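You operate a simulated robot arm through the tools that you are given. There is no shell and no other tool.

The job below is to be done with a simulated robot arm. You get a single attempt, and the scene is never put back.

TASK
Run the two cleat nuts onto the studs on the end cleats.
Fine: silver nut on the silver stud, brass on the brass, each screwed home by hand.

Only the result counts: the job must be done as asked and must still hold three seconds after the hand-in. Knocking over, shifting, dropping, spilling or breaking anything else fails it.

THE ROBOT
A 6-joint arm with a fingered hand, fixed in place. Base frame: the origin is at the foot of the arm, x ahead of it, y to its left, z up. Units: m, rad, N and s.
With the tool pointing down near the work surface it reaches from about 0.44 to 0.94 m from the base axis. Its first joint turns from -2.897 to 2.897 rad. Payload 5 kg.
The tool frame sits at the grasp point between the pads (the TCP): z along the fingers, y along the line on which they close. The tips reach 0.043 m beyond it. The gripper opens to 0.144 m. The gripper's body begins 0.05 m behind the TCP. The gripper is a hand of 5 fingers: y runs from the thumb to the fingers, the wrist lies at [-0.021, -0.133, -0.233] in the tool frame, and closing takes about 1.5 s.
Orientation is that of the tool frame in the base frame, as a unit quaternion [x, y, z, w]. With the fingers straight down and the wrist toward the robot, the tool's x, y and z point along [0, 1, 0], [1, 0, 0] and [0, 0, -1] of the base frame.

THE INTERFACE
- The arm moves only by the tool apply_moves. Its argument "steps" is a list of rows, each a list of 6 numbers: the shift along the base's x, y, z in m, then the turn, a rotation vector about the base's x, y, z in rad. In form: [[dx, dy, dz, wx, wy, wz], ...]. A call has 1 to 20 rows; each row shifts and turns the commanded pose from where the row before left it. "gripper" is the opening in per cent of the stroke, from 0 (shut) to 100 (fully open), set as the call begins (left out, the last holds). Each row takes 0.2 s and may step no farther than 0.05 m and 0.15 rad from the row before; otherwise, or with a gripper value out of range, the whole call is refused. A pose out of reach is approached as far as the arm can. The call stops where the force on the tool passes 40 N (or 10 N more than at its start, if that is more) or the arm is blocked; 0.2 s more then pass. Each finger travels about 0.072 m/s and halts on what it meets, pressing with about 31 N; the grip force reading is that of the motor and also rises with nothing between the fingers. The clock runs only during rows and for 0.2 s after the last one: add rows that do not move to give the fingers time. It gives the time, the measured TCP pose, the force on the tool (base axes), the opening and the grip force at its end, in the units of the frame above (readings bear some noise), with the torque about the TCP (base axes, N m) and any sound that the robot's microphone picked up.
- Cameras (640 x 400 px; columns grow to the right, rows downward): "scene" is fixed at [0.2196, -0.6378, 1.5871]; the picture's right is [0.99, 0.15, 0.00], its down [0.07, -0.48, -0.87] and it looks along [-0.13, 0.86, -0.49] (base axes); focal length 312 px, centre (320, 200). "wrist" rides on the gripper at [0.086, -0.108, -0.168] in the tool frame; the picture's right is [-0.80, 0.28, -0.53], its down [-0.54, -0.73, 0.42] and it looks along [-0.27, 0.63, 0.73] (tool axes); focal length 275 px, centre (320, 200). There is no depth. A picture from a camera that has moved, and an enlarged one, comes with that camera's place and axes in the base frame and with its lens. The place of the scene camera against the robot may be out by one fixed shift of up to 0.018 m in any direction.
- get_image(camera): a new picture of that camera. It takes no simulated time.
- slide_trunk(by): slides the trunk up (or, below 0, down) by that many m; the arm rides with it, the base frame stays. It gives what a move gives, with no picture.
- set_fingers(index, middle, ring, little, thumb_bend, thumb_turn): sets how far each is bent, from 0 (flat) to 1 (curled in); at 0.3 the hand is open as for a grip, at 0.7 the pads meet at the TCP. One left out holds its place. A second passes; each finger stops where it meets its share of the squeeze, and holds until it gets a number again. A gripper value or a shape takes the hand back. It gives what a move gives, with no picture; readings hold the bend of each and the force on index, middle, ring, little, thumb and palm. thumb_turn goes from beside the hand (0) to across from the fingers (1), as for a grip.
- preshape(shape): the hand has 5 fingers and takes this shape, open, in about a second: jaw (thumb against the fingers, like two jaws); tri (thumb and two fingers); tip (a fingertip pinch); poke (one finger out to press); point (the index stretched); flat (the hand flat); cup (the hand cupped); fist (a fist). The gripper value then closes the fingers along that shape, each until it touches; the sizes above hold for jaw. It gives what a move gives, with no picture.
- enlarge(camera, box): a new picture of the part [left, top, right, bottom] of that camera's present view, enlarged. It takes no simulated time.
- hand_in(): hands the job in; it is judged then, once.

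Places have to be worked out from the pictures, the camera data and where the tool is seen. Open the gripper and draw the arm clear of the work before you hand the job in, unless the task says otherwise.

The tools are called by a JSON object that holds its "fn" and its "kwargs". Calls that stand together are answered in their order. apply_moves: Moves the arm, as the interface text tells. Its arguments: {"type":"object","properties":{"steps":{"type":"array","items":{"type":"array","items":{"type":"number"}}},"gripper":{"type":"number"}},"required":["steps"]} The other tools are called the same way: slide_trunk (by) slides the trunk up or down; preshape (shape) gives the hand a shape; set_fingers (index, middle, ring, little, thumb_bend, thumb_turn) moves the fingers one by one; get_image (camera) takes a picture; enlarge (camera, box) takes an enlarged picture of a part of a camera's view; hand_in () hands the job in.

At the start:

```text
time: 0.0
position: [0.3237, 0.4302, 1.1404]
tool_rot: [0.707, 0.707, 0.0, -0.001]
force: [0.6, 0.8, 0.1]
wrist_torque: [0.02, -0.01, 0.0]
gripper_width: 0.144
grip_force: 0.0
shape: jaw
bend: [0.3, 0.3, 0.3, 0.3, 0.3, 0.98]
finger forces: [0.0, 0.0, 0.0, 0.0, 0.0, 0.1]
trunk travel left (down, up): [-0.4, 0.19]
```

scene: 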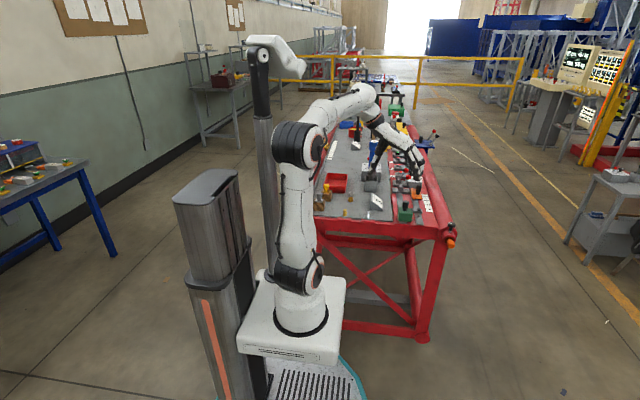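
wrist: 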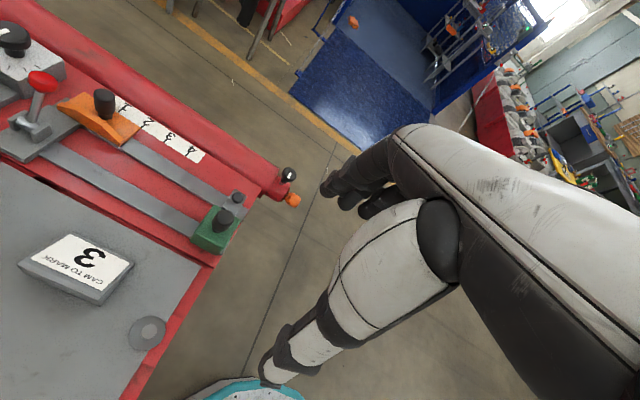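

I start by looking closer at the bench in the scene camera to find the cleats, studs and nuts.

{"fn": "enlarge", "kwargs": {"camera": "scene", "box": [300, 80, 460, 240]}}

{"fn": "enlarge", "kwargs": {"camera": "scene", "box": [310, 160, 390, 220]}}

{"fn": "enlarge", "kwargs": {"camera": "scene", "box": [380, 140, 460, 240]}}

{"fn": "enlarge", "kwargs": {"camera": "wrist", "box": [0, 0, 320, 400]}}

```text
2.50 times, centred on (380, 160) of scene
camera zoom: at [0.2196, -0.6378, 1.5871], right [0.99, 0.15, 0.0], down [0.07, -0.48, -0.87], along [-0.13, 0.86, -0.49], focal length 781 px, centre (170, 300)
```

zoom: 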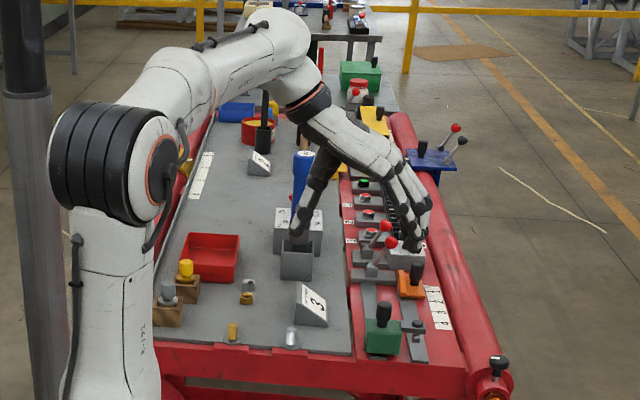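

```text
6.67 times, centred on (350, 190) of scene
camera zoom: at [0.2196, -0.6378, 1.5871], right [0.99, 0.15, 0.0], down [0.07, -0.48, -0.87], along [-0.13, 0.86, -0.49], focal length 2084 px, centre (120, 267)
```

zoom: 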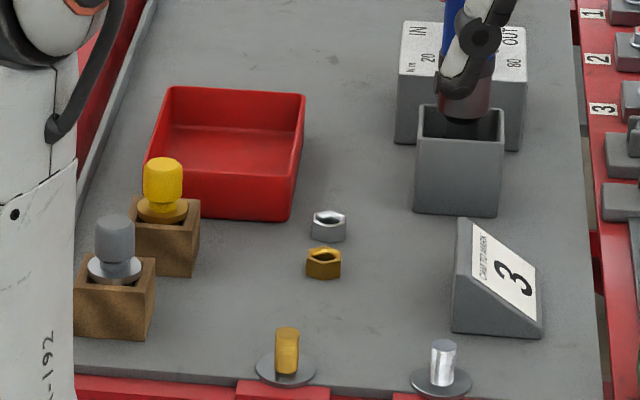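

```text
4.00 times, centred on (420, 190) of scene
camera zoom: at [0.2196, -0.6378, 1.5871], right [0.99, 0.15, 0.0], down [0.07, -0.48, -0.87], along [-0.13, 0.86, -0.49], focal length 1250 px, centre (-80, 240)
```

zoom: 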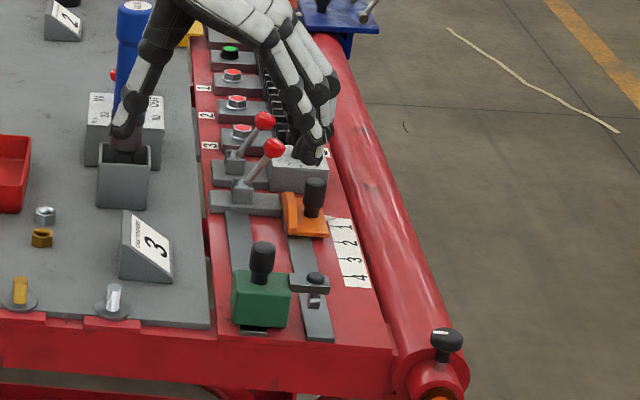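

```text
1.00 times, centred on (160, 200) of wrist (not enlarged: the box is as wide or as high as the picture)
camera zoom: at [0.2158, 0.516, 1.3065], right [0.28, -0.8, 0.53], down [-0.73, -0.54, -0.42], along [0.63, -0.27, -0.73], focal length 275 px, centre (480, 200)
```

zoom: 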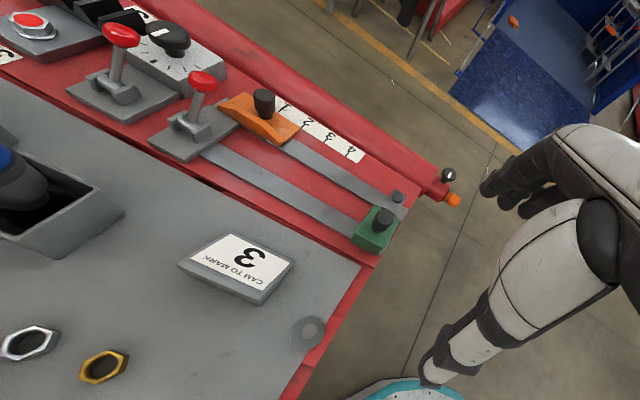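

The studs stand at about (0.155, 0.503) brass and (0.254, 0.504) silver, and the nuts lie at about (0.168, 0.696) silver and (0.168, 0.641) brass, with the bench top near z 0.865. I'll try the fingertip pinch shape up here in free space and see what the hand looks like.

{"fn": "preshape", "kwargs": {"shape": "tip"}}

```text
time: 0.9
position: [0.3236, 0.4287, 1.1395]
tool_rot: [0.707, 0.708, 0.0, 0.0]
force: [1.3, 1.4, 0.1]
wrist_torque: [-0.01, 0.05, 0.0]
gripper_width: 0.1438
grip_force: 0.2
shape: tip
bend: [0.3, 0.98, 0.99, 0.99, 0.3, 0.98]
finger forces: [0.0, 0.0, 0.0, 0.0, 0.0, 0.0]
trunk travel left (down, up): [-0.4, 0.19]
```

Now I look at the tip shape from both cameras.

{"fn": "get_image", "kwargs": {"camera": "wrist"}}

{"fn": "enlarge", "kwargs": {"camera": "scene", "box": [360, 100, 440, 200]}}

```text
taken
camera wrist: at [0.2158, 0.5161, 1.3065], right [0.28, -0.8, 0.53], down [-0.73, -0.54, -0.42], along [0.63, -0.27, -0.73], focal length 275 px, centre (320, 200)
```

wrist: 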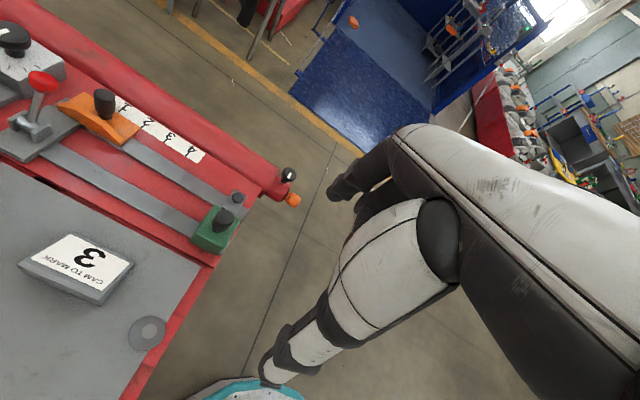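

```text
4.00 times, centred on (400, 150) of scene
camera zoom: at [0.2196, -0.6378, 1.5871], right [0.99, 0.15, 0.0], down [0.07, -0.48, -0.87], along [-0.13, 0.86, -0.49], focal length 1250 px, centre (0, 400)
```

zoom: 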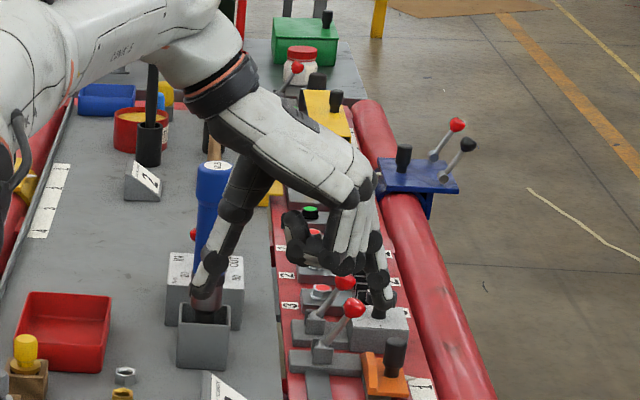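

The index and thumb stay extended; the index is on the +x side of the tool. I close the pinch in free air to see where the tips meet relative to the TCP.

{"fn": "apply_moves", "kwargs": {"steps": [[0, 0, 0, 0, 0, 0], [0, 0, 0, 0, 0, 0], [0, 0, 0, 0, 0, 0], [0, 0, 0, 0, 0, 0], [0, 0, 0, 0, 0, 0], [0, 0, 0, 0, 0, 0], [0, 0, 0, 0, 0, 0], [0, 0, 0, 0, 0, 0]], "gripper": 0}}

{"fn": "get_image", "kwargs": {"camera": "wrist"}}

{"fn": "enlarge", "kwargs": {"camera": "scene", "box": [360, 120, 440, 180]}}

```text
time: 2.7
position: [0.3238, 0.4297, 1.1394]
tool_rot: [0.708, 0.707, 0.0, 0.0]
force: [-0.3, 0.2, -0.2]
wrist_torque: [0.01, 0.0, 0.02]
gripper_width: 0.0
grip_force: 30.7
shape: tip
bend: [0.7, 1.0, 1.0, 1.0, 0.6, 1.0]
finger forces: [0.1, 0.1, 0.0, 0.0, 0.0, 0.0]
trunk travel left (down, up): [-0.4, 0.19]
```

```text
taken
camera wrist: at [0.2158, 0.516, 1.3065], right [0.28, -0.8, 0.53], down [-0.73, -0.54, -0.42], along [0.63, -0.27, -0.73], focal length 275 px, centre (320, 200)
```

wrist: 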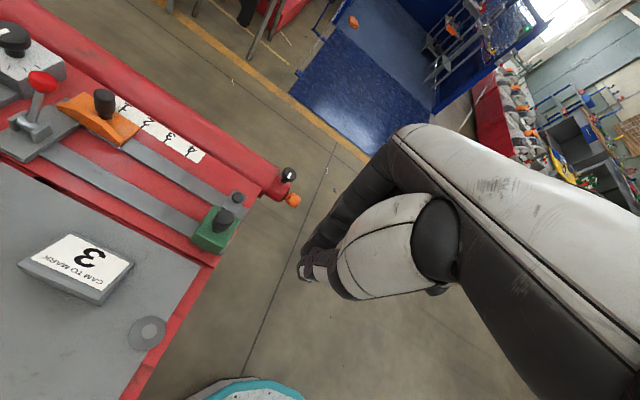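

```text
6.67 times, centred on (400, 150) of scene
camera zoom: at [0.2196, -0.6378, 1.5871], right [0.99, 0.15, 0.0], down [0.07, -0.48, -0.87], along [-0.13, 0.86, -0.49], focal length 2084 px, centre (-213, 533)
```

zoom: 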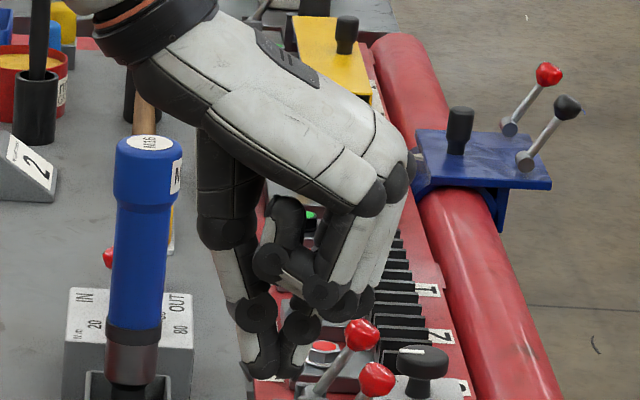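

The pinch meets right on the tool axis with the tips about 0.04 m beyond the TCP. I now move the arm so that the wrist camera looks down on the nuts and studs.

{"fn": "apply_moves", "kwargs": {"steps": [[-0.034, 0.0275, 0, 0, 0, 0], [-0.034, 0.0275, 0, 0, 0, 0], [-0.034, 0.0275, 0, 0, 0, 0], [-0.034, 0.0275, 0, 0, 0, 0], [-0.034, 0.0275, 0, 0, 0, 0], [-0.034, 0.0275, -0.03, 0, 0, 0], [-0.034, 0.0275, -0.03, 0, 0, 0], [-0.034, 0.0275, -0.03, 0, 0, 0], [0, 0, 0, 0, 0, 0]]}}

{"fn": "get_image", "kwargs": {"camera": "wrist"}}

{"fn": "get_image", "kwargs": {"camera": "scene"}}

```text
refused: row 6 steps farther than a row can; nothing moved
```

```text
taken
camera wrist: at [0.2158, 0.516, 1.3065], right [0.28, -0.8, 0.53], down [-0.73, -0.54, -0.42], along [0.63, -0.27, -0.73], focal length 275 px, centre (320, 200)
```

wrist: 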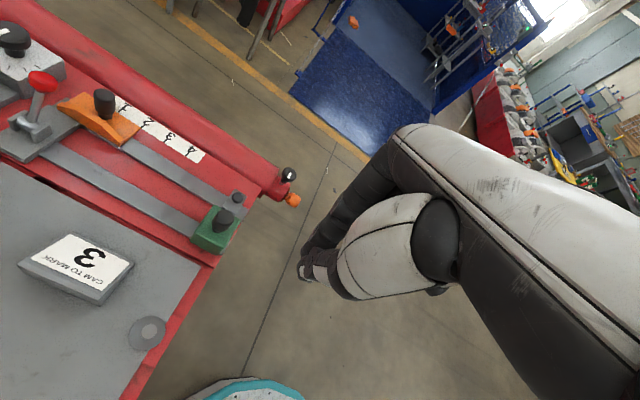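

```text
taken
```

scene: 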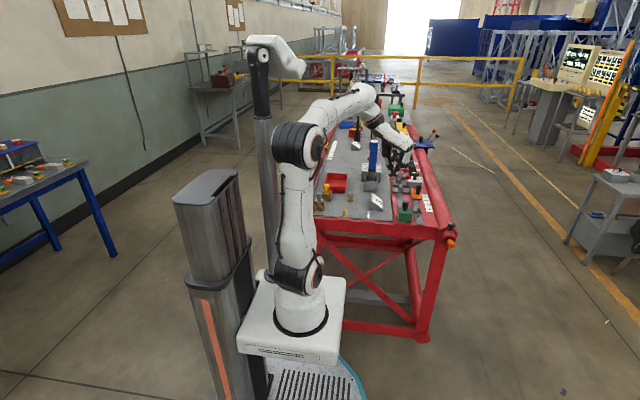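

The rows with a downward part stepped too far, so nothing moved. I repeat the same move with smaller rows.

{"fn": "apply_moves", "kwargs": {"steps": [[-0.034, 0.0275, 0, 0, 0, 0], [-0.034, 0.0275, 0, 0, 0, 0], [-0.034, 0.0275, 0, 0, 0, 0], [-0.034, 0.0275, 0, 0, 0, 0], [-0.034, 0.0275, 0, 0, 0, 0], [-0.034, 0.0275, 0, 0, 0, 0], [-0.034, 0.0275, 0, 0, 0, 0], [-0.034, 0.0275, 0, 0, 0, 0], [0, 0, -0.03, 0, 0, 0], [0, 0, -0.03, 0, 0, 0], [0, 0, -0.03, 0, 0, 0], [0, 0, 0, 0, 0, 0]]}}

{"fn": "get_image", "kwargs": {"camera": "wrist"}}

{"fn": "get_image", "kwargs": {"camera": "scene"}}

```text
time: 5.3
position: [0.0518, 0.6494, 1.0475]
tool_rot: [0.707, 0.707, 0.0, 0.001]
force: [0.3, -0.6, 0.0]
wrist_torque: [-0.02, 0.0, 0.03]
gripper_width: 0.0
grip_force: 31.2
shape: tip
bend: [0.7, 1.0, 1.0, 1.0, 0.6, 1.0]
finger forces: [0.0, 0.1, 0.0, 0.1, 0.1, 0.0]
trunk travel left (down, up): [-0.4, 0.19]
```

```text
taken
camera wrist: at [-0.0567, 0.7365, 1.2148], right [0.28, -0.8, 0.53], down [-0.73, -0.54, -0.42], along [0.63, -0.27, -0.73], focal length 275 px, centre (320, 200)
```

wrist: 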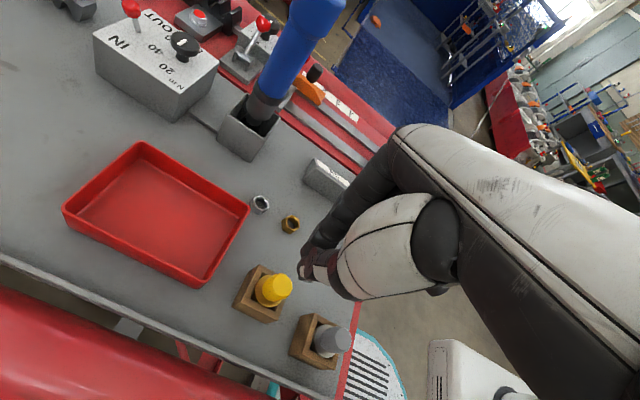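

```text
taken
```

scene: 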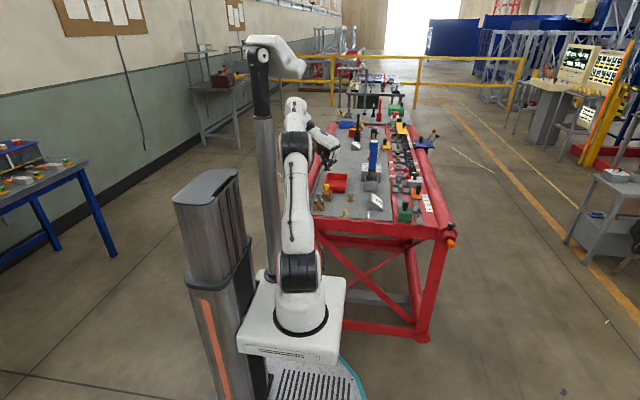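

{"fn": "enlarge", "kwargs": {"camera": "wrist", "box": [200, 150, 360, 250]}}

{"fn": "enlarge", "kwargs": {"camera": "scene", "box": [310, 165, 390, 215]}}

```text
4.00 times, centred on (280, 200) of wrist
camera zoom: at [-0.0567, 0.7365, 1.2148], right [0.28, -0.8, 0.53], down [-0.73, -0.54, -0.42], along [0.63, -0.27, -0.73], focal length 1101 px, centre (480, 200)
```

zoom: 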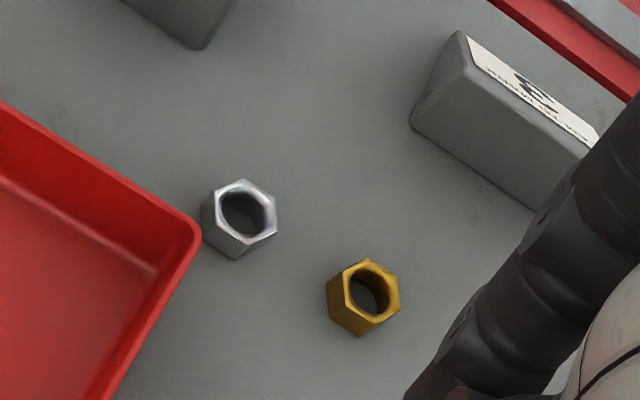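

```text
8.00 times, centred on (350, 190) of scene
camera zoom: at [0.2196, -0.6378, 1.5871], right [0.99, 0.15, 0.0], down [0.07, -0.48, -0.87], along [-0.13, 0.86, -0.49], focal length 2500 px, centre (80, 280)
```

zoom: 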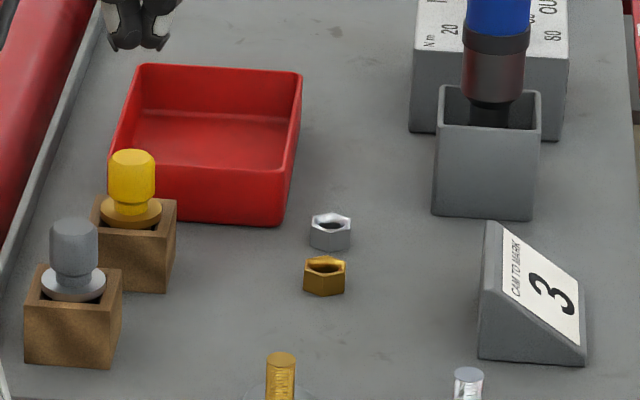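

Both nuts are in clear view; I zoom closer on them and on the studs to get hex orientation and sizes.

{"fn": "enlarge", "kwargs": {"camera": "wrist", "box": [240, 185, 304, 241]}}

{"fn": "enlarge", "kwargs": {"camera": "scene", "box": [335, 185, 385, 220]}}

```text
7.14 times, centred on (272, 213) of wrist
camera zoom: at [-0.0567, 0.7365, 1.2148], right [0.28, -0.8, 0.53], down [-0.73, -0.54, -0.42], along [0.63, -0.27, -0.73], focal length 1966 px, centre (663, 107)
```

zoom: 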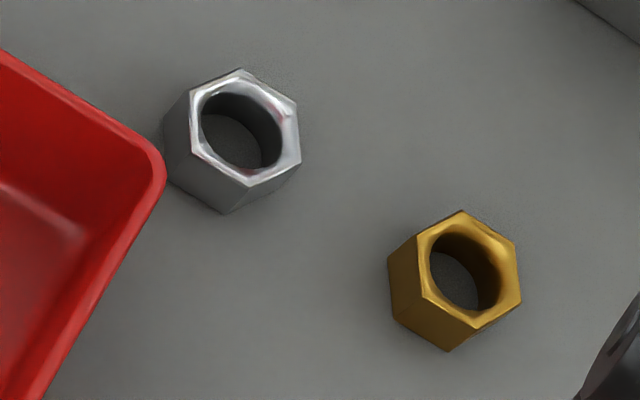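

```text
11.43 times, centred on (360, 202) of scene
camera zoom: at [0.2196, -0.6378, 1.5871], right [0.99, 0.15, 0.0], down [0.07, -0.48, -0.87], along [-0.13, 0.86, -0.49], focal length 3572 px, centre (-137, 171)
```

zoom: 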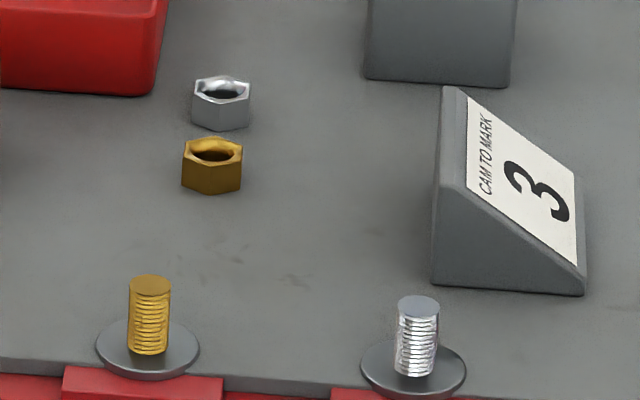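

Both nuts lie with flats facing ±x (about 23 mm across flats), so the default hand yaw grips flats. Next I shift toward the studs so the wrist camera sees them clear of the fingers.

{"fn": "apply_moves", "kwargs": {"steps": [[0, 0, 0.0125, 0, 0, 0], [0, -0.0425, 0, 0, 0, 0], [0, -0.0425, 0, 0, 0, 0], [0, -0.0425, 0, 0, 0, 0], [0, -0.0425, 0, 0, 0, 0], [0, 0, 0, 0, 0, 0], [0, 0, 0, 0, 0, 0]]}}

{"fn": "enlarge", "kwargs": {"camera": "wrist", "box": [220, 140, 348, 240]}}

{"fn": "get_image", "kwargs": {"camera": "wrist"}}

```text
time: 6.9
position: [0.0533, 0.4775, 1.0595]
tool_rot: [0.709, 0.705, -0.002, 0.003]
force: [0.1, -0.3, -0.4]
wrist_torque: [0.01, -0.03, 0.03]
gripper_width: 0.0
grip_force: 31.1
shape: tip
bend: [0.7, 1.0, 1.0, 1.0, 0.6, 1.0]
finger forces: [0.0, 0.0, 0.1, 0.0, 0.0, 0.0]
trunk travel left (down, up): [-0.4, 0.19]
```

```text
4.00 times, centred on (284, 190) of wrist
camera zoom: at [-0.0553, 0.5658, 1.2254], right [0.28, -0.79, 0.54], down [-0.73, -0.54, -0.42], along [0.63, -0.28, -0.73], focal length 1101 px, centre (464, 240)
```

zoom: 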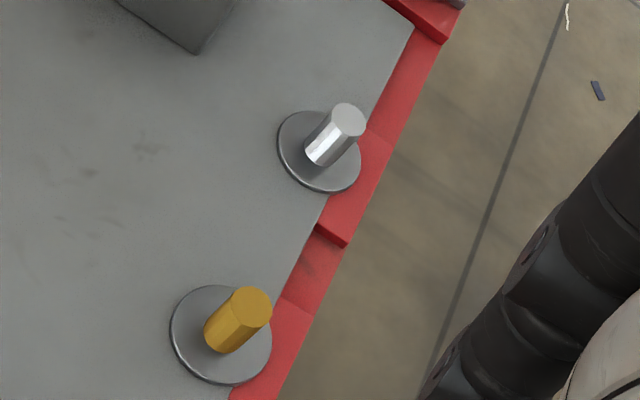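

```text
taken
camera wrist: at [-0.0553, 0.5658, 1.2254], right [0.28, -0.79, 0.54], down [-0.73, -0.54, -0.42], along [0.63, -0.28, -0.73], focal length 275 px, centre (320, 200)
```

wrist: 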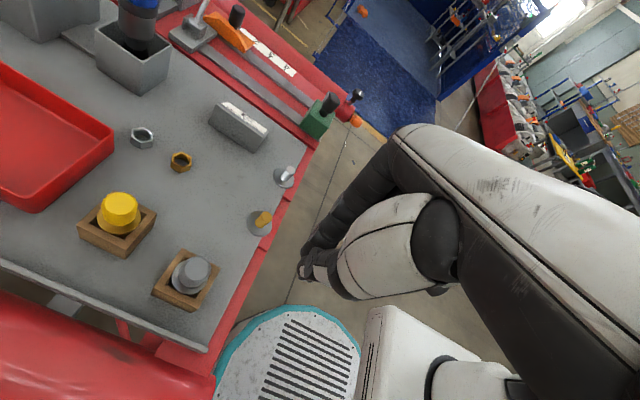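

The studs come out at about (0.252, 0.505) silver and (0.152, 0.505) brass, bench top about 0.862, stud tops about 0.889. Before picking anything, I go above the silver stud at a safe height and test how far the hand can be yawed there.

{"fn": "apply_moves", "kwargs": {"steps": [[0.04, 0.005, 0, 0, 0, 0], [0.04, 0.005, 0, 0, 0, 0], [0.04, 0.005, 0, 0, 0, 0], [0.04, 0.005, 0, 0, 0, 0], [0.04, 0.005, 0, 0, 0, 0], [0, 0, -0.02, 0, 0, 0.15], [0, 0, 0, 0, 0, 0.15], [0, 0, 0, 0, 0, 0.15], [0, 0, 0, 0, 0, 0.15], [0, 0, 0, 0, 0, 0.15], [0, 0, 0, 0, 0, 0.15], [0, 0, 0, 0, 0, 0.15], [0, 0, 0, 0, 0, 0.15], [0, 0, 0, 0, 0, 0.15], [0, 0, 0, 0, 0, 0.15], [0, 0, 0, 0, 0, 0], [0, 0, 0, 0, 0, 0]]}}

{"fn": "get_image", "kwargs": {"camera": "scene"}}

{"fn": "get_image", "kwargs": {"camera": "wrist"}}

```text
time: 10.5
position: [0.2518, 0.5056, 1.0418]
tool_rot: [0.036, 0.999, 0.0, 0.0]
force: [0.4, -0.2, -0.6]
wrist_torque: [0.03, -0.05, 0.03]
gripper_width: 0.0002
grip_force: 31.2
shape: tip
bend: [0.7, 1.0, 1.0, 1.0, 0.6, 1.0]
finger forces: [0.0, 0.0, 0.1, 0.0, 0.1, 0.0]
trunk travel left (down, up): [-0.4, 0.19]
```

```text
taken
```

scene: 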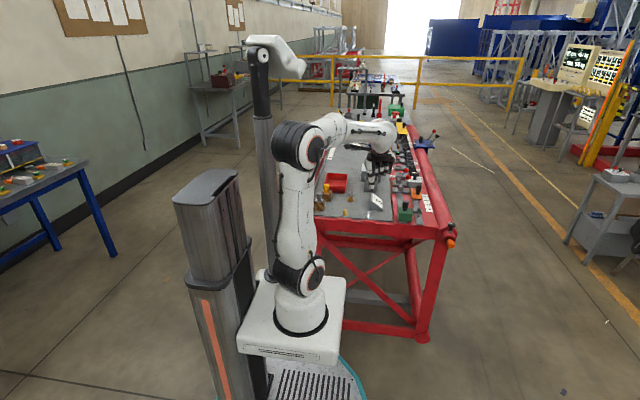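

```text
taken
camera wrist: at [0.1586, 0.4028, 1.2087], right [0.81, 0.23, 0.53], down [0.49, -0.76, -0.42], along [0.31, 0.61, -0.73], focal length 275 px, centre (320, 200)
```

wrist: 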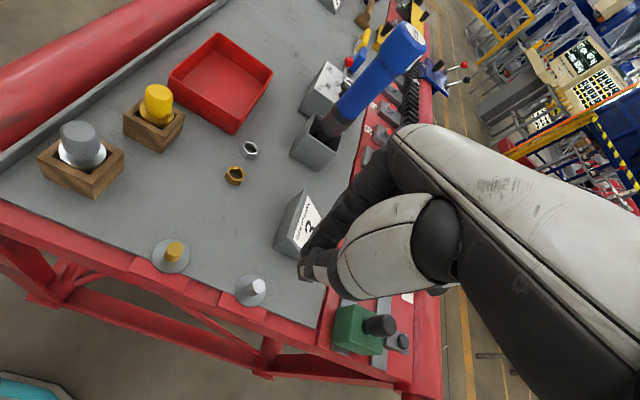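

The hand tracked a full +1.5 rad yaw without trouble and this gives a good view of both studs. I zoom in on them and the nuts for a second triangulation.

{"fn": "enlarge", "kwargs": {"camera": "wrist", "box": [140, 220, 300, 320]}}

{"fn": "enlarge", "kwargs": {"camera": "wrist", "box": [200, 130, 280, 190]}}

```text
4.00 times, centred on (220, 270) of wrist
camera zoom: at [0.1586, 0.4028, 1.2087], right [0.81, 0.23, 0.53], down [0.49, -0.76, -0.42], along [0.31, 0.61, -0.73], focal length 1101 px, centre (720, -80)
```

zoom: 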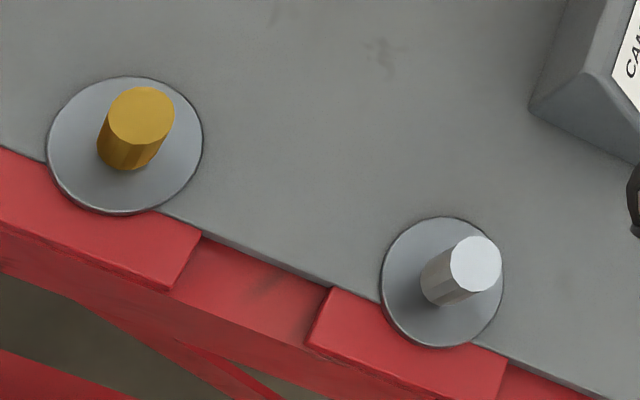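

```text
6.67 times, centred on (240, 160) of wrist
camera zoom: at [0.1586, 0.4028, 1.2087], right [0.81, 0.23, 0.53], down [0.49, -0.76, -0.42], along [0.31, 0.61, -0.73], focal length 1835 px, centre (853, 467)
```

zoom: 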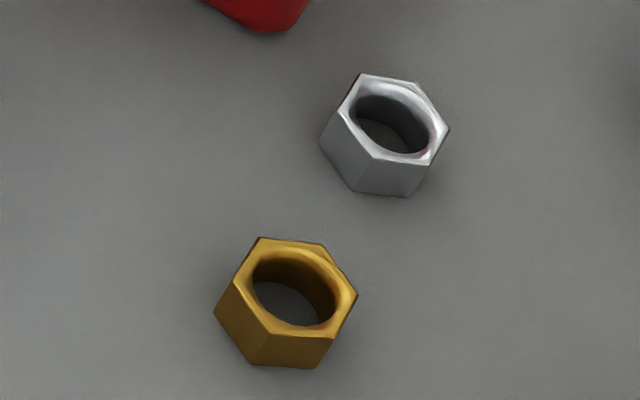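

Triangulated: silver stud (0.250, 0.5045), brass stud (0.150, 0.5045), tops at about z 0.893; silver nut (0.1655, 0.6945), brass nut (0.165, 0.640), nut tops 0.878, bench 0.863. Now I continue the yaw test in the positive direction.

{"fn": "apply_moves", "kwargs": {"steps": [[0, 0, 0, 0, 0, 0.15], [0, 0, 0, 0, 0, 0.15], [0, 0, 0, 0, 0, 0.15], [0, 0, 0, 0, 0, 0.15], [0, 0, 0, 0, 0, 0.15], [0, 0, 0, 0, 0, 0.15], [0, 0, 0, 0, 0, 0.15], [0, 0, 0, 0, 0, 0.15], [0, 0, 0, 0, 0, 0.15], [0, 0, 0, 0, 0, 0.15], [0, 0, 0, 0, 0, 0]]}}

{"fn": "get_image", "kwargs": {"camera": "scene"}}

```text
time: 12.9
position: [0.2533, 0.5055, 1.0406]
tool_rot: [-0.654, 0.757, 0.0, 0.0]
force: [-0.1, 0.6, -0.2]
wrist_torque: [-0.04, -0.03, -0.01]
gripper_width: 0.0001
grip_force: 30.9
shape: tip
bend: [0.7, 1.0, 1.0, 1.0, 0.6, 1.0]
finger forces: [0.0, 0.0, 0.0, 0.0, 0.1, 0.0]
trunk travel left (down, up): [-0.4, 0.19]
```

```text
taken
```

scene: 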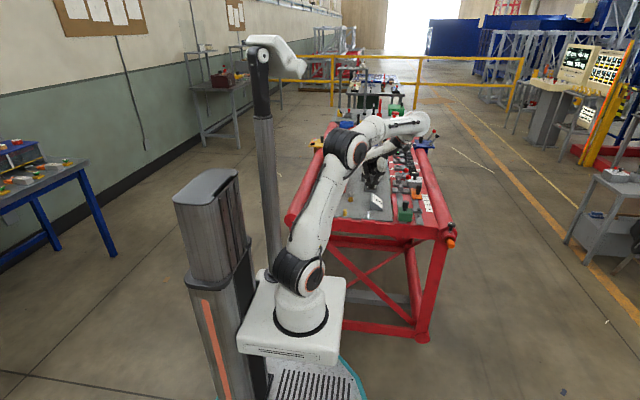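

Yaw +3.0 rad is tracked too. I keep going to find the limit.

{"fn": "apply_moves", "kwargs": {"steps": [[0, 0, 0, 0, 0, 0.15], [0, 0, 0, 0, 0, 0.15], [0, 0, 0, 0, 0, 0.15], [0, 0, 0, 0, 0, 0.15], [0, 0, 0, 0, 0, 0.15], [0, 0, 0, 0, 0, 0.15], [0, 0, 0, 0, 0, 0.15], [0, 0, 0, 0, 0, 0.15], [0, 0, 0, 0, 0, 0.15], [0, 0, 0, 0, 0, 0.15], [0, 0, 0, 0, 0, 0]]}}

{"fn": "get_image", "kwargs": {"camera": "scene"}}

```text
time: 14.7
position: [-0.039, 0.488, 0.9239]
tool_rot: [0.932, -0.359, 0.034, -0.049]
force: [-2.6, -1.7, 9.8]
wrist_torque: [0.0, 0.02, -0.01]
gripper_width: 0.0
grip_force: 30.7
shape: tip
bend: [0.7, 1.0, 1.0, 1.0, 0.6, 1.0]
finger forces: [0.1, 0.0, 0.0, 0.0, 0.0, 0.0]
out of reach, approached as far as the arm can: row 2, 3, 4, 5, 6, 7, 8
trunk travel left (down, up): [-0.4, 0.19]
stopped in row 8: the force on the tool passed its limit at 85 N (the readings are from after the stop); the commanded pose is now the measured one
```

```text
taken
```

scene: 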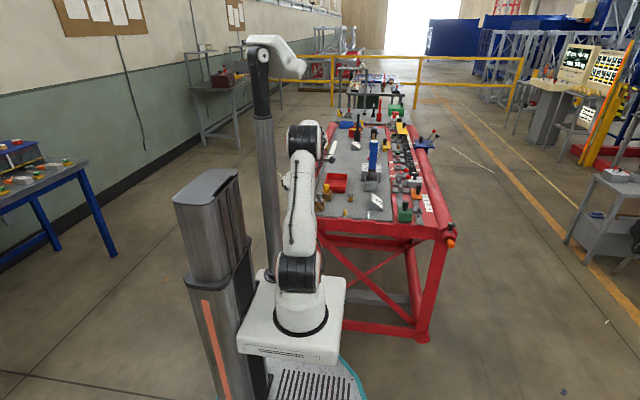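

Going past the limit made the arm swing away to the left and hit something. I look carefully at the scene to see what was touched.

{"fn": "enlarge", "kwargs": {"camera": "scene", "box": [270, 130, 390, 230]}}

{"fn": "get_image", "kwargs": {"camera": "wrist"}}

{"fn": "enlarge", "kwargs": {"camera": "scene", "box": [310, 165, 390, 215]}}

```text
4.00 times, centred on (330, 180) of scene
camera zoom: at [0.2196, -0.6378, 1.5871], right [0.99, 0.15, 0.0], down [0.07, -0.48, -0.87], along [-0.13, 0.86, -0.49], focal length 1250 px, centre (280, 280)
```

zoom: 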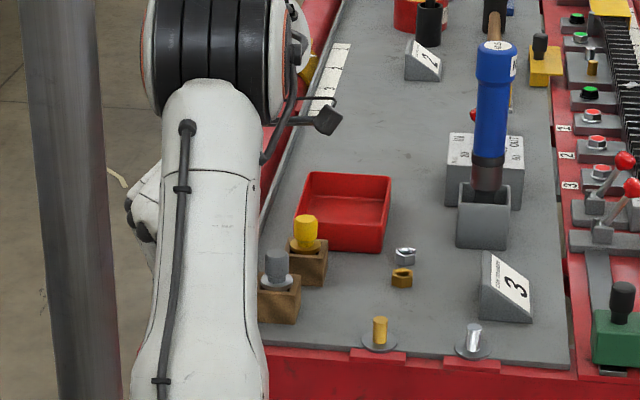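

```text
taken
camera wrist: at [0.0804, 0.4997, 1.1058], right [-0.83, 0.29, 0.48], down [0.12, 0.93, -0.35], along [-0.54, -0.23, -0.81], focal length 275 px, centre (320, 200)
```

wrist: 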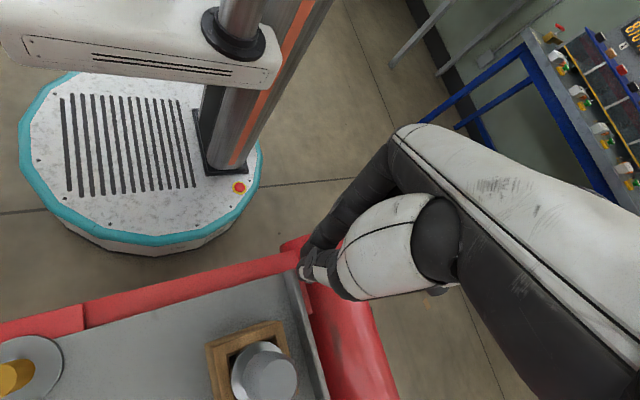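

```text
8.00 times, centred on (350, 190) of scene
camera zoom: at [0.2196, -0.6378, 1.5871], right [0.99, 0.15, 0.0], down [0.07, -0.48, -0.87], along [-0.13, 0.86, -0.49], focal length 2500 px, centre (80, 280)
```

zoom: 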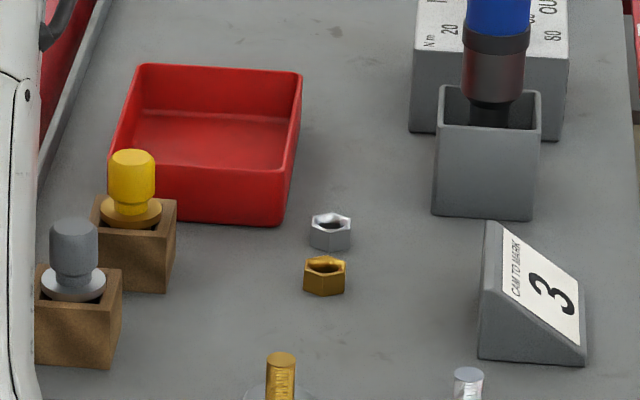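

All objects are exactly where they were before (the tray, blocks, nuts and sign have the same pixels); the fingertips only pressed on the fixed red rail. I lift straight up before doing anything else.

{"fn": "apply_moves", "kwargs": {"steps": [[0, 0, 0.03, 0, 0, 0], [0, 0, 0.03, 0, 0, 0], [0, 0, 0.03, 0, 0, 0], [0, 0, 0.03, 0, 0, 0], [0, 0, 0, 0, 0, 0]]}}

{"fn": "enlarge", "kwargs": {"camera": "scene", "box": [270, 90, 430, 230]}}

```text
time: 15.9
position: [-0.0723, 0.476, 1.0272]
tool_rot: [0.93, -0.361, 0.036, -0.052]
force: [0.2, -0.6, -0.8]
wrist_torque: [0.02, -0.03, 0.01]
gripper_width: 0.0001
grip_force: 30.3
shape: tip
bend: [0.7, 1.0, 1.0, 1.0, 0.6, 1.0]
finger forces: [0.0, 0.1, 0.1, 0.1, 0.1, 0.0]
out of reach, approached as far as the arm can: row 1, 2, 3, 4
trunk travel left (down, up): [-0.4, 0.19]
```

```text
2.86 times, centred on (350, 160) of scene
camera zoom: at [0.2196, -0.6378, 1.5871], right [0.99, 0.15, 0.0], down [0.07, -0.48, -0.87], along [-0.13, 0.86, -0.49], focal length 893 px, centre (234, 314)
```

zoom: 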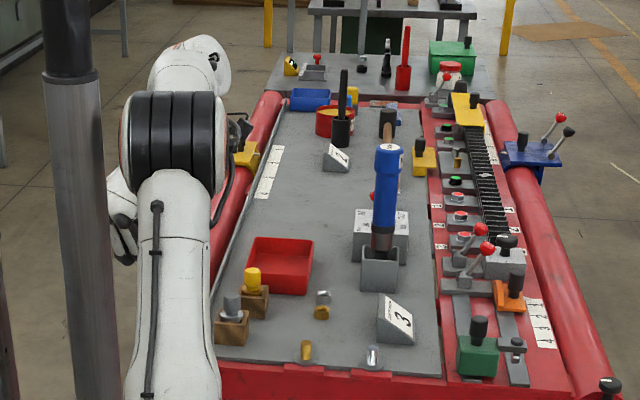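

The hand is high and clear now but this wound-up pose is at the arm's limit. I unwind the yaw in the negative direction at this height.

{"fn": "apply_moves", "kwargs": {"steps": [[0, 0, 0, 0, 0, -0.15], [0, 0, 0, 0, 0, -0.15], [0, 0, 0, 0, 0, -0.15], [0, 0, 0, 0, 0, 0]]}}

{"fn": "enlarge", "kwargs": {"camera": "scene", "box": [270, 90, 430, 230]}}

```text
time: 16.9
position: [-0.0732, 0.4746, 1.0266]
tool_rot: [0.828, -0.558, 0.044, -0.041]
force: [-0.7, -0.4, 0.9]
wrist_torque: [0.01, -0.01, -0.04]
gripper_width: 0.0001
grip_force: 31.1
shape: tip
bend: [0.7, 1.0, 1.0, 1.0, 0.6, 1.0]
finger forces: [0.1, 0.1, 0.0, 0.0, 0.0, 0.0]
trunk travel left (down, up): [-0.4, 0.19]
```

```text
2.86 times, centred on (350, 160) of scene
camera zoom: at [0.2196, -0.6378, 1.5871], right [0.99, 0.15, 0.0], down [0.07, -0.48, -0.87], along [-0.13, 0.86, -0.49], focal length 893 px, centre (234, 314)
```

zoom: 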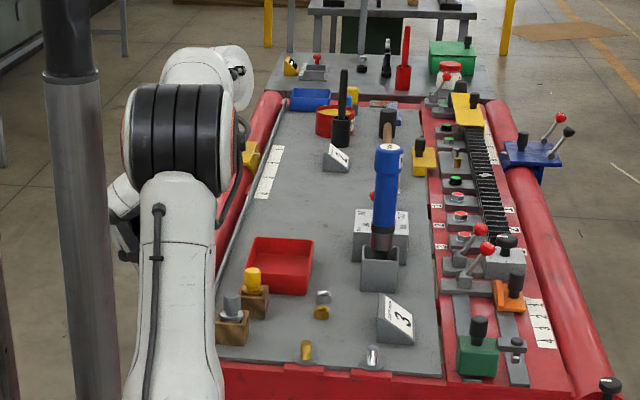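

Tracking works again here. I correct the small tilt (about 0.12 rad) and go on unwinding the yaw while staying high.

{"fn": "apply_moves", "kwargs": {"steps": [[0, 0, 0.02, -0.0174, 0.118, 0], [0, 0, 0.01, 0, 0, -0.15], [0, 0, 0, 0, 0, -0.15], [0, 0, 0, 0, 0, -0.15], [0, 0, 0, 0, 0, -0.15], [0, 0, 0, 0, 0, 0]]}}

```text
time: 18.3
position: [-0.0729, 0.4748, 1.0552]
tool_rot: [-0.627, 0.779, 0.0, 0.0]
force: [0.3, 0.2, -0.1]
wrist_torque: [0.03, 0.0, -0.01]
gripper_width: 0.0
grip_force: 30.7
shape: tip
bend: [0.7, 1.0, 1.0, 1.0, 0.6, 1.0]
finger forces: [0.0, 0.1, 0.0, 0.0, 0.0, 0.0]
trunk travel left (down, up): [-0.4, 0.19]
```

Upright again with yaw 2.93. I move back over the middle of the bench while unwinding to about yaw 0.98.

{"fn": "apply_moves", "kwargs": {"steps": [[0, 0, 0, 0, 0, -0.15], [0, 0, 0, 0, 0, -0.15], [0, 0, 0, 0, 0, -0.15], [0.02, 0.008, 0, 0, 0, -0.15], [0.02, 0.008, 0, 0, 0, -0.15], [0.02, 0.008, 0, 0, 0, -0.15], [0.02, 0.008, 0, 0, 0, -0.15], [0.02, 0.008, 0, 0, 0, -0.15], [0.02, 0.008, 0, 0, 0, -0.15], [0.02, 0.008, 0, 0, 0, -0.15], [0.02, 0.008, 0, 0, 0, -0.15], [0.02, 0.008, 0, 0, 0, -0.15], [0.02, 0.008, 0, 0, 0, -0.15], [0.0229, 0.0002, 0, 0, 0, 0], [0, 0, 0, 0, 0, 0]]}}

{"fn": "get_image", "kwargs": {"camera": "scene"}}

{"fn": "get_image", "kwargs": {"camera": "wrist"}}

```text
time: 21.5
position: [0.1488, 0.5554, 1.0576]
tool_rot: [0.291, 0.957, -0.002, 0.0]
force: [-0.1, 0.8, -0.5]
wrist_torque: [0.0, 0.03, 0.0]
gripper_width: 0.0002
grip_force: 31.1
shape: tip
bend: [0.7, 1.0, 1.0, 1.0, 0.6, 1.0]
finger forces: [0.1, 0.0, 0.1, 0.0, 0.0, 0.0]
trunk travel left (down, up): [-0.4, 0.19]
```

```text
taken
```

scene: 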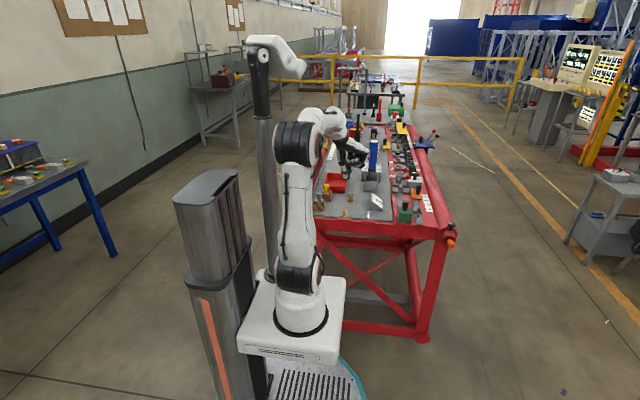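

```text
taken
camera wrist: at [0.0173, 0.5137, 1.224], right [0.82, -0.21, 0.53], down [0.05, -0.91, -0.42], along [0.57, 0.37, -0.73], focal length 275 px, centre (320, 200)
```

wrist: 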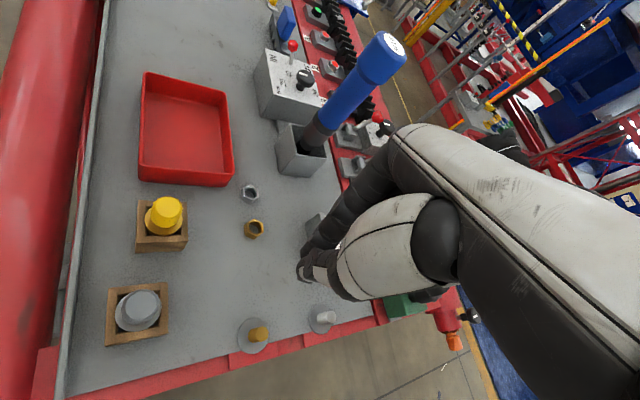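

The view confirms nothing has moved. I open the pinch to about 40 mm here in the air to measure where the tips are at that opening.

{"fn": "apply_moves", "kwargs": {"steps": [[0, 0, 0, 0, 0, 0], [0, 0, 0, 0, 0, 0], [0, 0, 0, 0, 0, 0], [0, 0, 0, 0, 0, 0]], "gripper": 28}}

{"fn": "enlarge", "kwargs": {"camera": "wrist", "box": [240, 200, 400, 320]}}

{"fn": "enlarge", "kwargs": {"camera": "scene", "box": [320, 130, 380, 180]}}

```text
time: 22.5
position: [0.1492, 0.5558, 1.0564]
tool_rot: [0.29, 0.957, -0.001, 0.0]
force: [-0.3, -0.2, 0.3]
wrist_torque: [-0.02, 0.0, 0.04]
gripper_width: 0.0399
grip_force: 0.0
shape: tip
bend: [0.73, 0.98, 0.99, 0.99, 0.74, 1.0]
finger forces: [0.0, 0.1, 0.0, 0.0, 0.0, 0.1]
trunk travel left (down, up): [-0.4, 0.19]
```

```text
3.33 times, centred on (320, 260) of wrist
camera zoom: at [0.0169, 0.5136, 1.224], right [0.82, -0.21, 0.53], down [0.05, -0.91, -0.42], along [0.57, 0.37, -0.73], focal length 918 px, centre (320, 0)
```

zoom: 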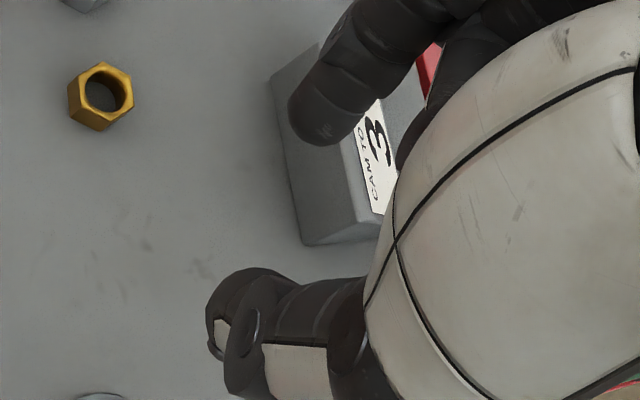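

```text
8.00 times, centred on (350, 155) of scene
camera zoom: at [0.2196, -0.6378, 1.5871], right [0.99, 0.15, 0.0], down [0.07, -0.48, -0.87], along [-0.13, 0.86, -0.49], focal length 2500 px, centre (80, 560)
```

zoom: 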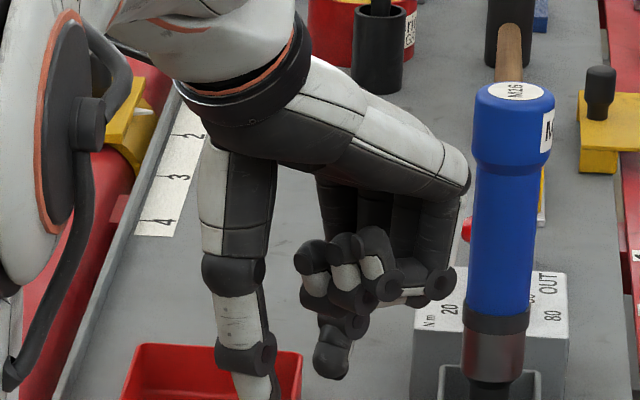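

The index tip sits about 0.035 below the TCP; the thumb tip was cropped, so I take a slightly lower crop.

{"fn": "enlarge", "kwargs": {"camera": "scene", "box": [325, 150, 375, 190]}}

```text
10.00 times, centred on (350, 170) of scene
camera zoom: at [0.2196, -0.6378, 1.5871], right [0.99, 0.15, 0.0], down [0.07, -0.48, -0.87], along [-0.13, 0.86, -0.49], focal length 3126 px, centre (20, 500)
```

zoom: 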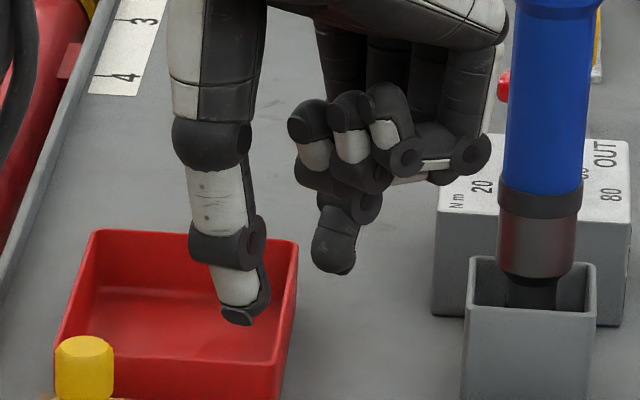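

At 40 mm opening the thumb tip hangs about 10 mm lower than the index tip. I check how they look at nut width (about 24 mm), since that is what matters at contact.

{"fn": "apply_moves", "kwargs": {"steps": [[0, 0, 0, 0, 0, 0], [0, 0, 0, 0, 0, 0], [0, 0, 0, 0, 0, 0]], "gripper": 16.5}}

{"fn": "enlarge", "kwargs": {"camera": "scene", "box": [325, 150, 375, 190]}}

{"fn": "enlarge", "kwargs": {"camera": "wrist", "box": [240, 200, 400, 320]}}

```text
time: 23.3
position: [0.1484, 0.5562, 1.0556]
tool_rot: [0.29, 0.957, 0.0, -0.001]
force: [-0.4, -0.9, 0.0]
wrist_torque: [0.02, 0.01, -0.02]
gripper_width: 0.024
grip_force: 0.0
shape: tip
bend: [0.72, 0.98, 0.99, 0.99, 0.74, 1.0]
finger forces: [0.0, 0.1, 0.1, 0.0, 0.0, 0.0]
trunk travel left (down, up): [-0.4, 0.19]
```

```text
10.00 times, centred on (350, 170) of scene
camera zoom: at [0.2196, -0.6378, 1.5871], right [0.99, 0.15, 0.0], down [0.07, -0.48, -0.87], along [-0.13, 0.86, -0.49], focal length 3126 px, centre (20, 500)
```

zoom: 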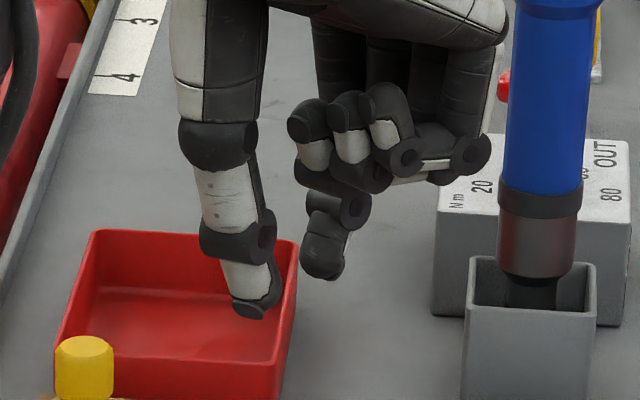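

```text
3.33 times, centred on (320, 260) of wrist
camera zoom: at [0.0169, 0.5136, 1.224], right [0.82, -0.21, 0.53], down [0.05, -0.91, -0.42], along [0.57, 0.37, -0.73], focal length 918 px, centre (320, 0)
```

zoom: 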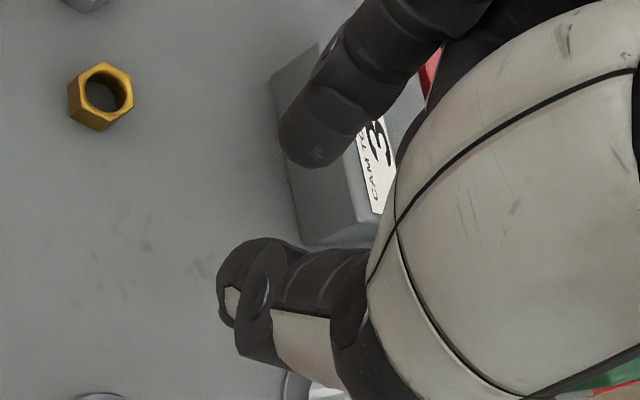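

At nut width the thumb tip is about 0.042 and the index tip about 0.037 below the TCP, which leaves good overlap on a 15 mm nut. I move over the silver nut with yaw 60° (flat normal) and come down to a hover for a check.

{"fn": "apply_moves", "kwargs": {"steps": [[0.004, 0.035, 0, 0, 0, 0.03], [0.004, 0.035, 0, 0, 0, 0.035], [0.004, 0.035, 0, 0, 0, 0], [0.005, 0.0335, 0, 0, 0, 0], [0, 0, -0.04, 0, 0, 0], [0, 0, -0.04, 0, 0, 0], [0, 0, 0, 0, 0, 0], [0, 0, 0, 0, 0, 0]], "gripper": 26}}

{"fn": "get_image", "kwargs": {"camera": "wrist"}}

{"fn": "enlarge", "kwargs": {"camera": "wrist", "box": [240, 200, 400, 320]}}

{"fn": "enlarge", "kwargs": {"camera": "scene", "box": [325, 160, 375, 200]}}

```text
time: 25.1
position: [0.1663, 0.6912, 0.9698]
tool_rot: [0.259, 0.966, -0.001, 0.0]
force: [-0.1, -0.5, -0.1]
wrist_torque: [0.0, 0.02, 0.03]
gripper_width: 0.0371
grip_force: 0.0
shape: tip
bend: [0.73, 0.98, 0.99, 0.99, 0.74, 1.0]
finger forces: [0.0, 0.0, 0.0, 0.1, 0.1, 0.0]
trunk travel left (down, up): [-0.4, 0.19]
```

```text
taken
camera wrist: at [0.0377, 0.6408, 1.1371], right [0.83, -0.15, 0.53], down [0.1, -0.9, -0.42], along [0.55, 0.41, -0.73], focal length 275 px, centre (320, 200)
```

wrist: 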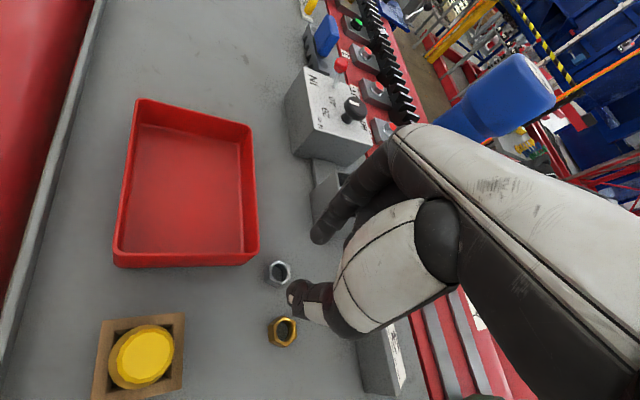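

```text
3.33 times, centred on (320, 260) of wrist
camera zoom: at [0.0377, 0.6408, 1.1371], right [0.83, -0.15, 0.53], down [0.1, -0.9, -0.42], along [0.55, 0.41, -0.73], focal length 918 px, centre (320, 0)
```

zoom: 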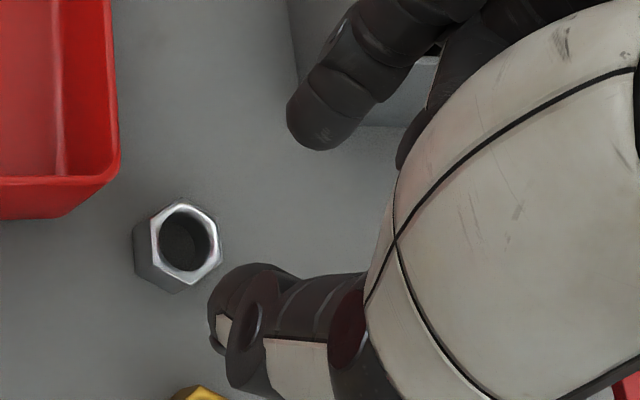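

```text
10.00 times, centred on (350, 180) of scene
camera zoom: at [0.2196, -0.6378, 1.5871], right [0.99, 0.15, 0.0], down [0.07, -0.48, -0.87], along [-0.13, 0.86, -0.49], focal length 3126 px, centre (20, 400)
```

zoom: 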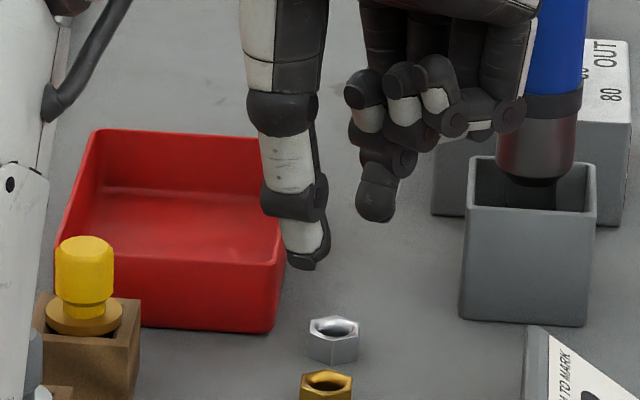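

The nut is at about (0.1645, 0.6956) from this view while the TCP is at (0.1662, 0.6913), so I correct by (-0.002, +0.004) and go down to an intermediate height for one more check.

{"fn": "apply_moves", "kwargs": {"steps": [[-0.002, 0.004, -0.015, 0, 0, 0], [0, 0, -0.015, 0, 0, 0], [0, 0, -0.012, 0, 0, 0], [0, 0, 0, 0, 0, 0]]}}

{"fn": "enlarge", "kwargs": {"camera": "wrist", "box": [240, 180, 400, 300]}}

{"fn": "enlarge", "kwargs": {"camera": "scene", "box": [330, 170, 380, 210]}}

```text
time: 26.1
position: [0.1646, 0.6962, 0.931]
tool_rot: [0.259, 0.966, -0.001, 0.001]
force: [0.0, 0.0, 0.0]
wrist_torque: [0.0, -0.02, -0.01]
gripper_width: 0.0371
grip_force: 0.1
shape: tip
bend: [0.73, 0.98, 0.99, 0.99, 0.74, 1.0]
finger forces: [0.0, 0.1, 0.0, 0.0, 0.0, 0.1]
trunk travel left (down, up): [-0.4, 0.19]
```

```text
3.33 times, centred on (320, 240) of wrist
camera zoom: at [0.0357, 0.6464, 1.098], right [0.83, -0.15, 0.53], down [0.11, -0.9, -0.42], along [0.55, 0.41, -0.73], focal length 918 px, centre (320, 67)
```

zoom: 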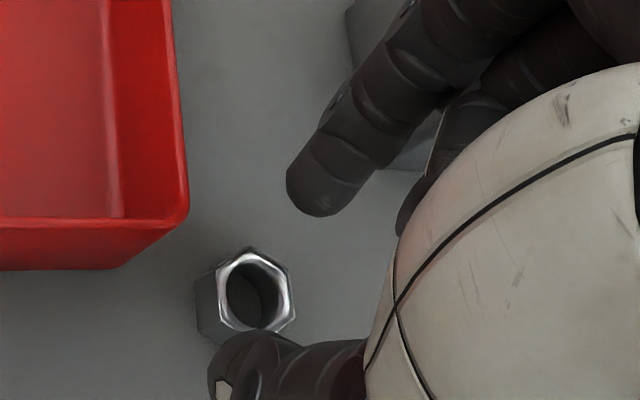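

```text
10.00 times, centred on (355, 190) of scene
camera zoom: at [0.2196, -0.6378, 1.5871], right [0.99, 0.15, 0.0], down [0.07, -0.48, -0.87], along [-0.13, 0.86, -0.49], focal length 3126 px, centre (-30, 300)
```

zoom: 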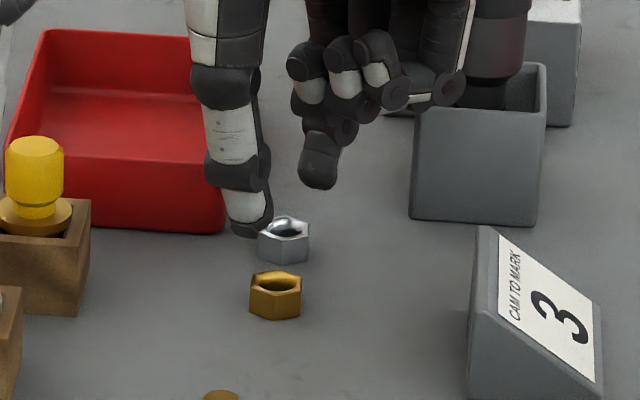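

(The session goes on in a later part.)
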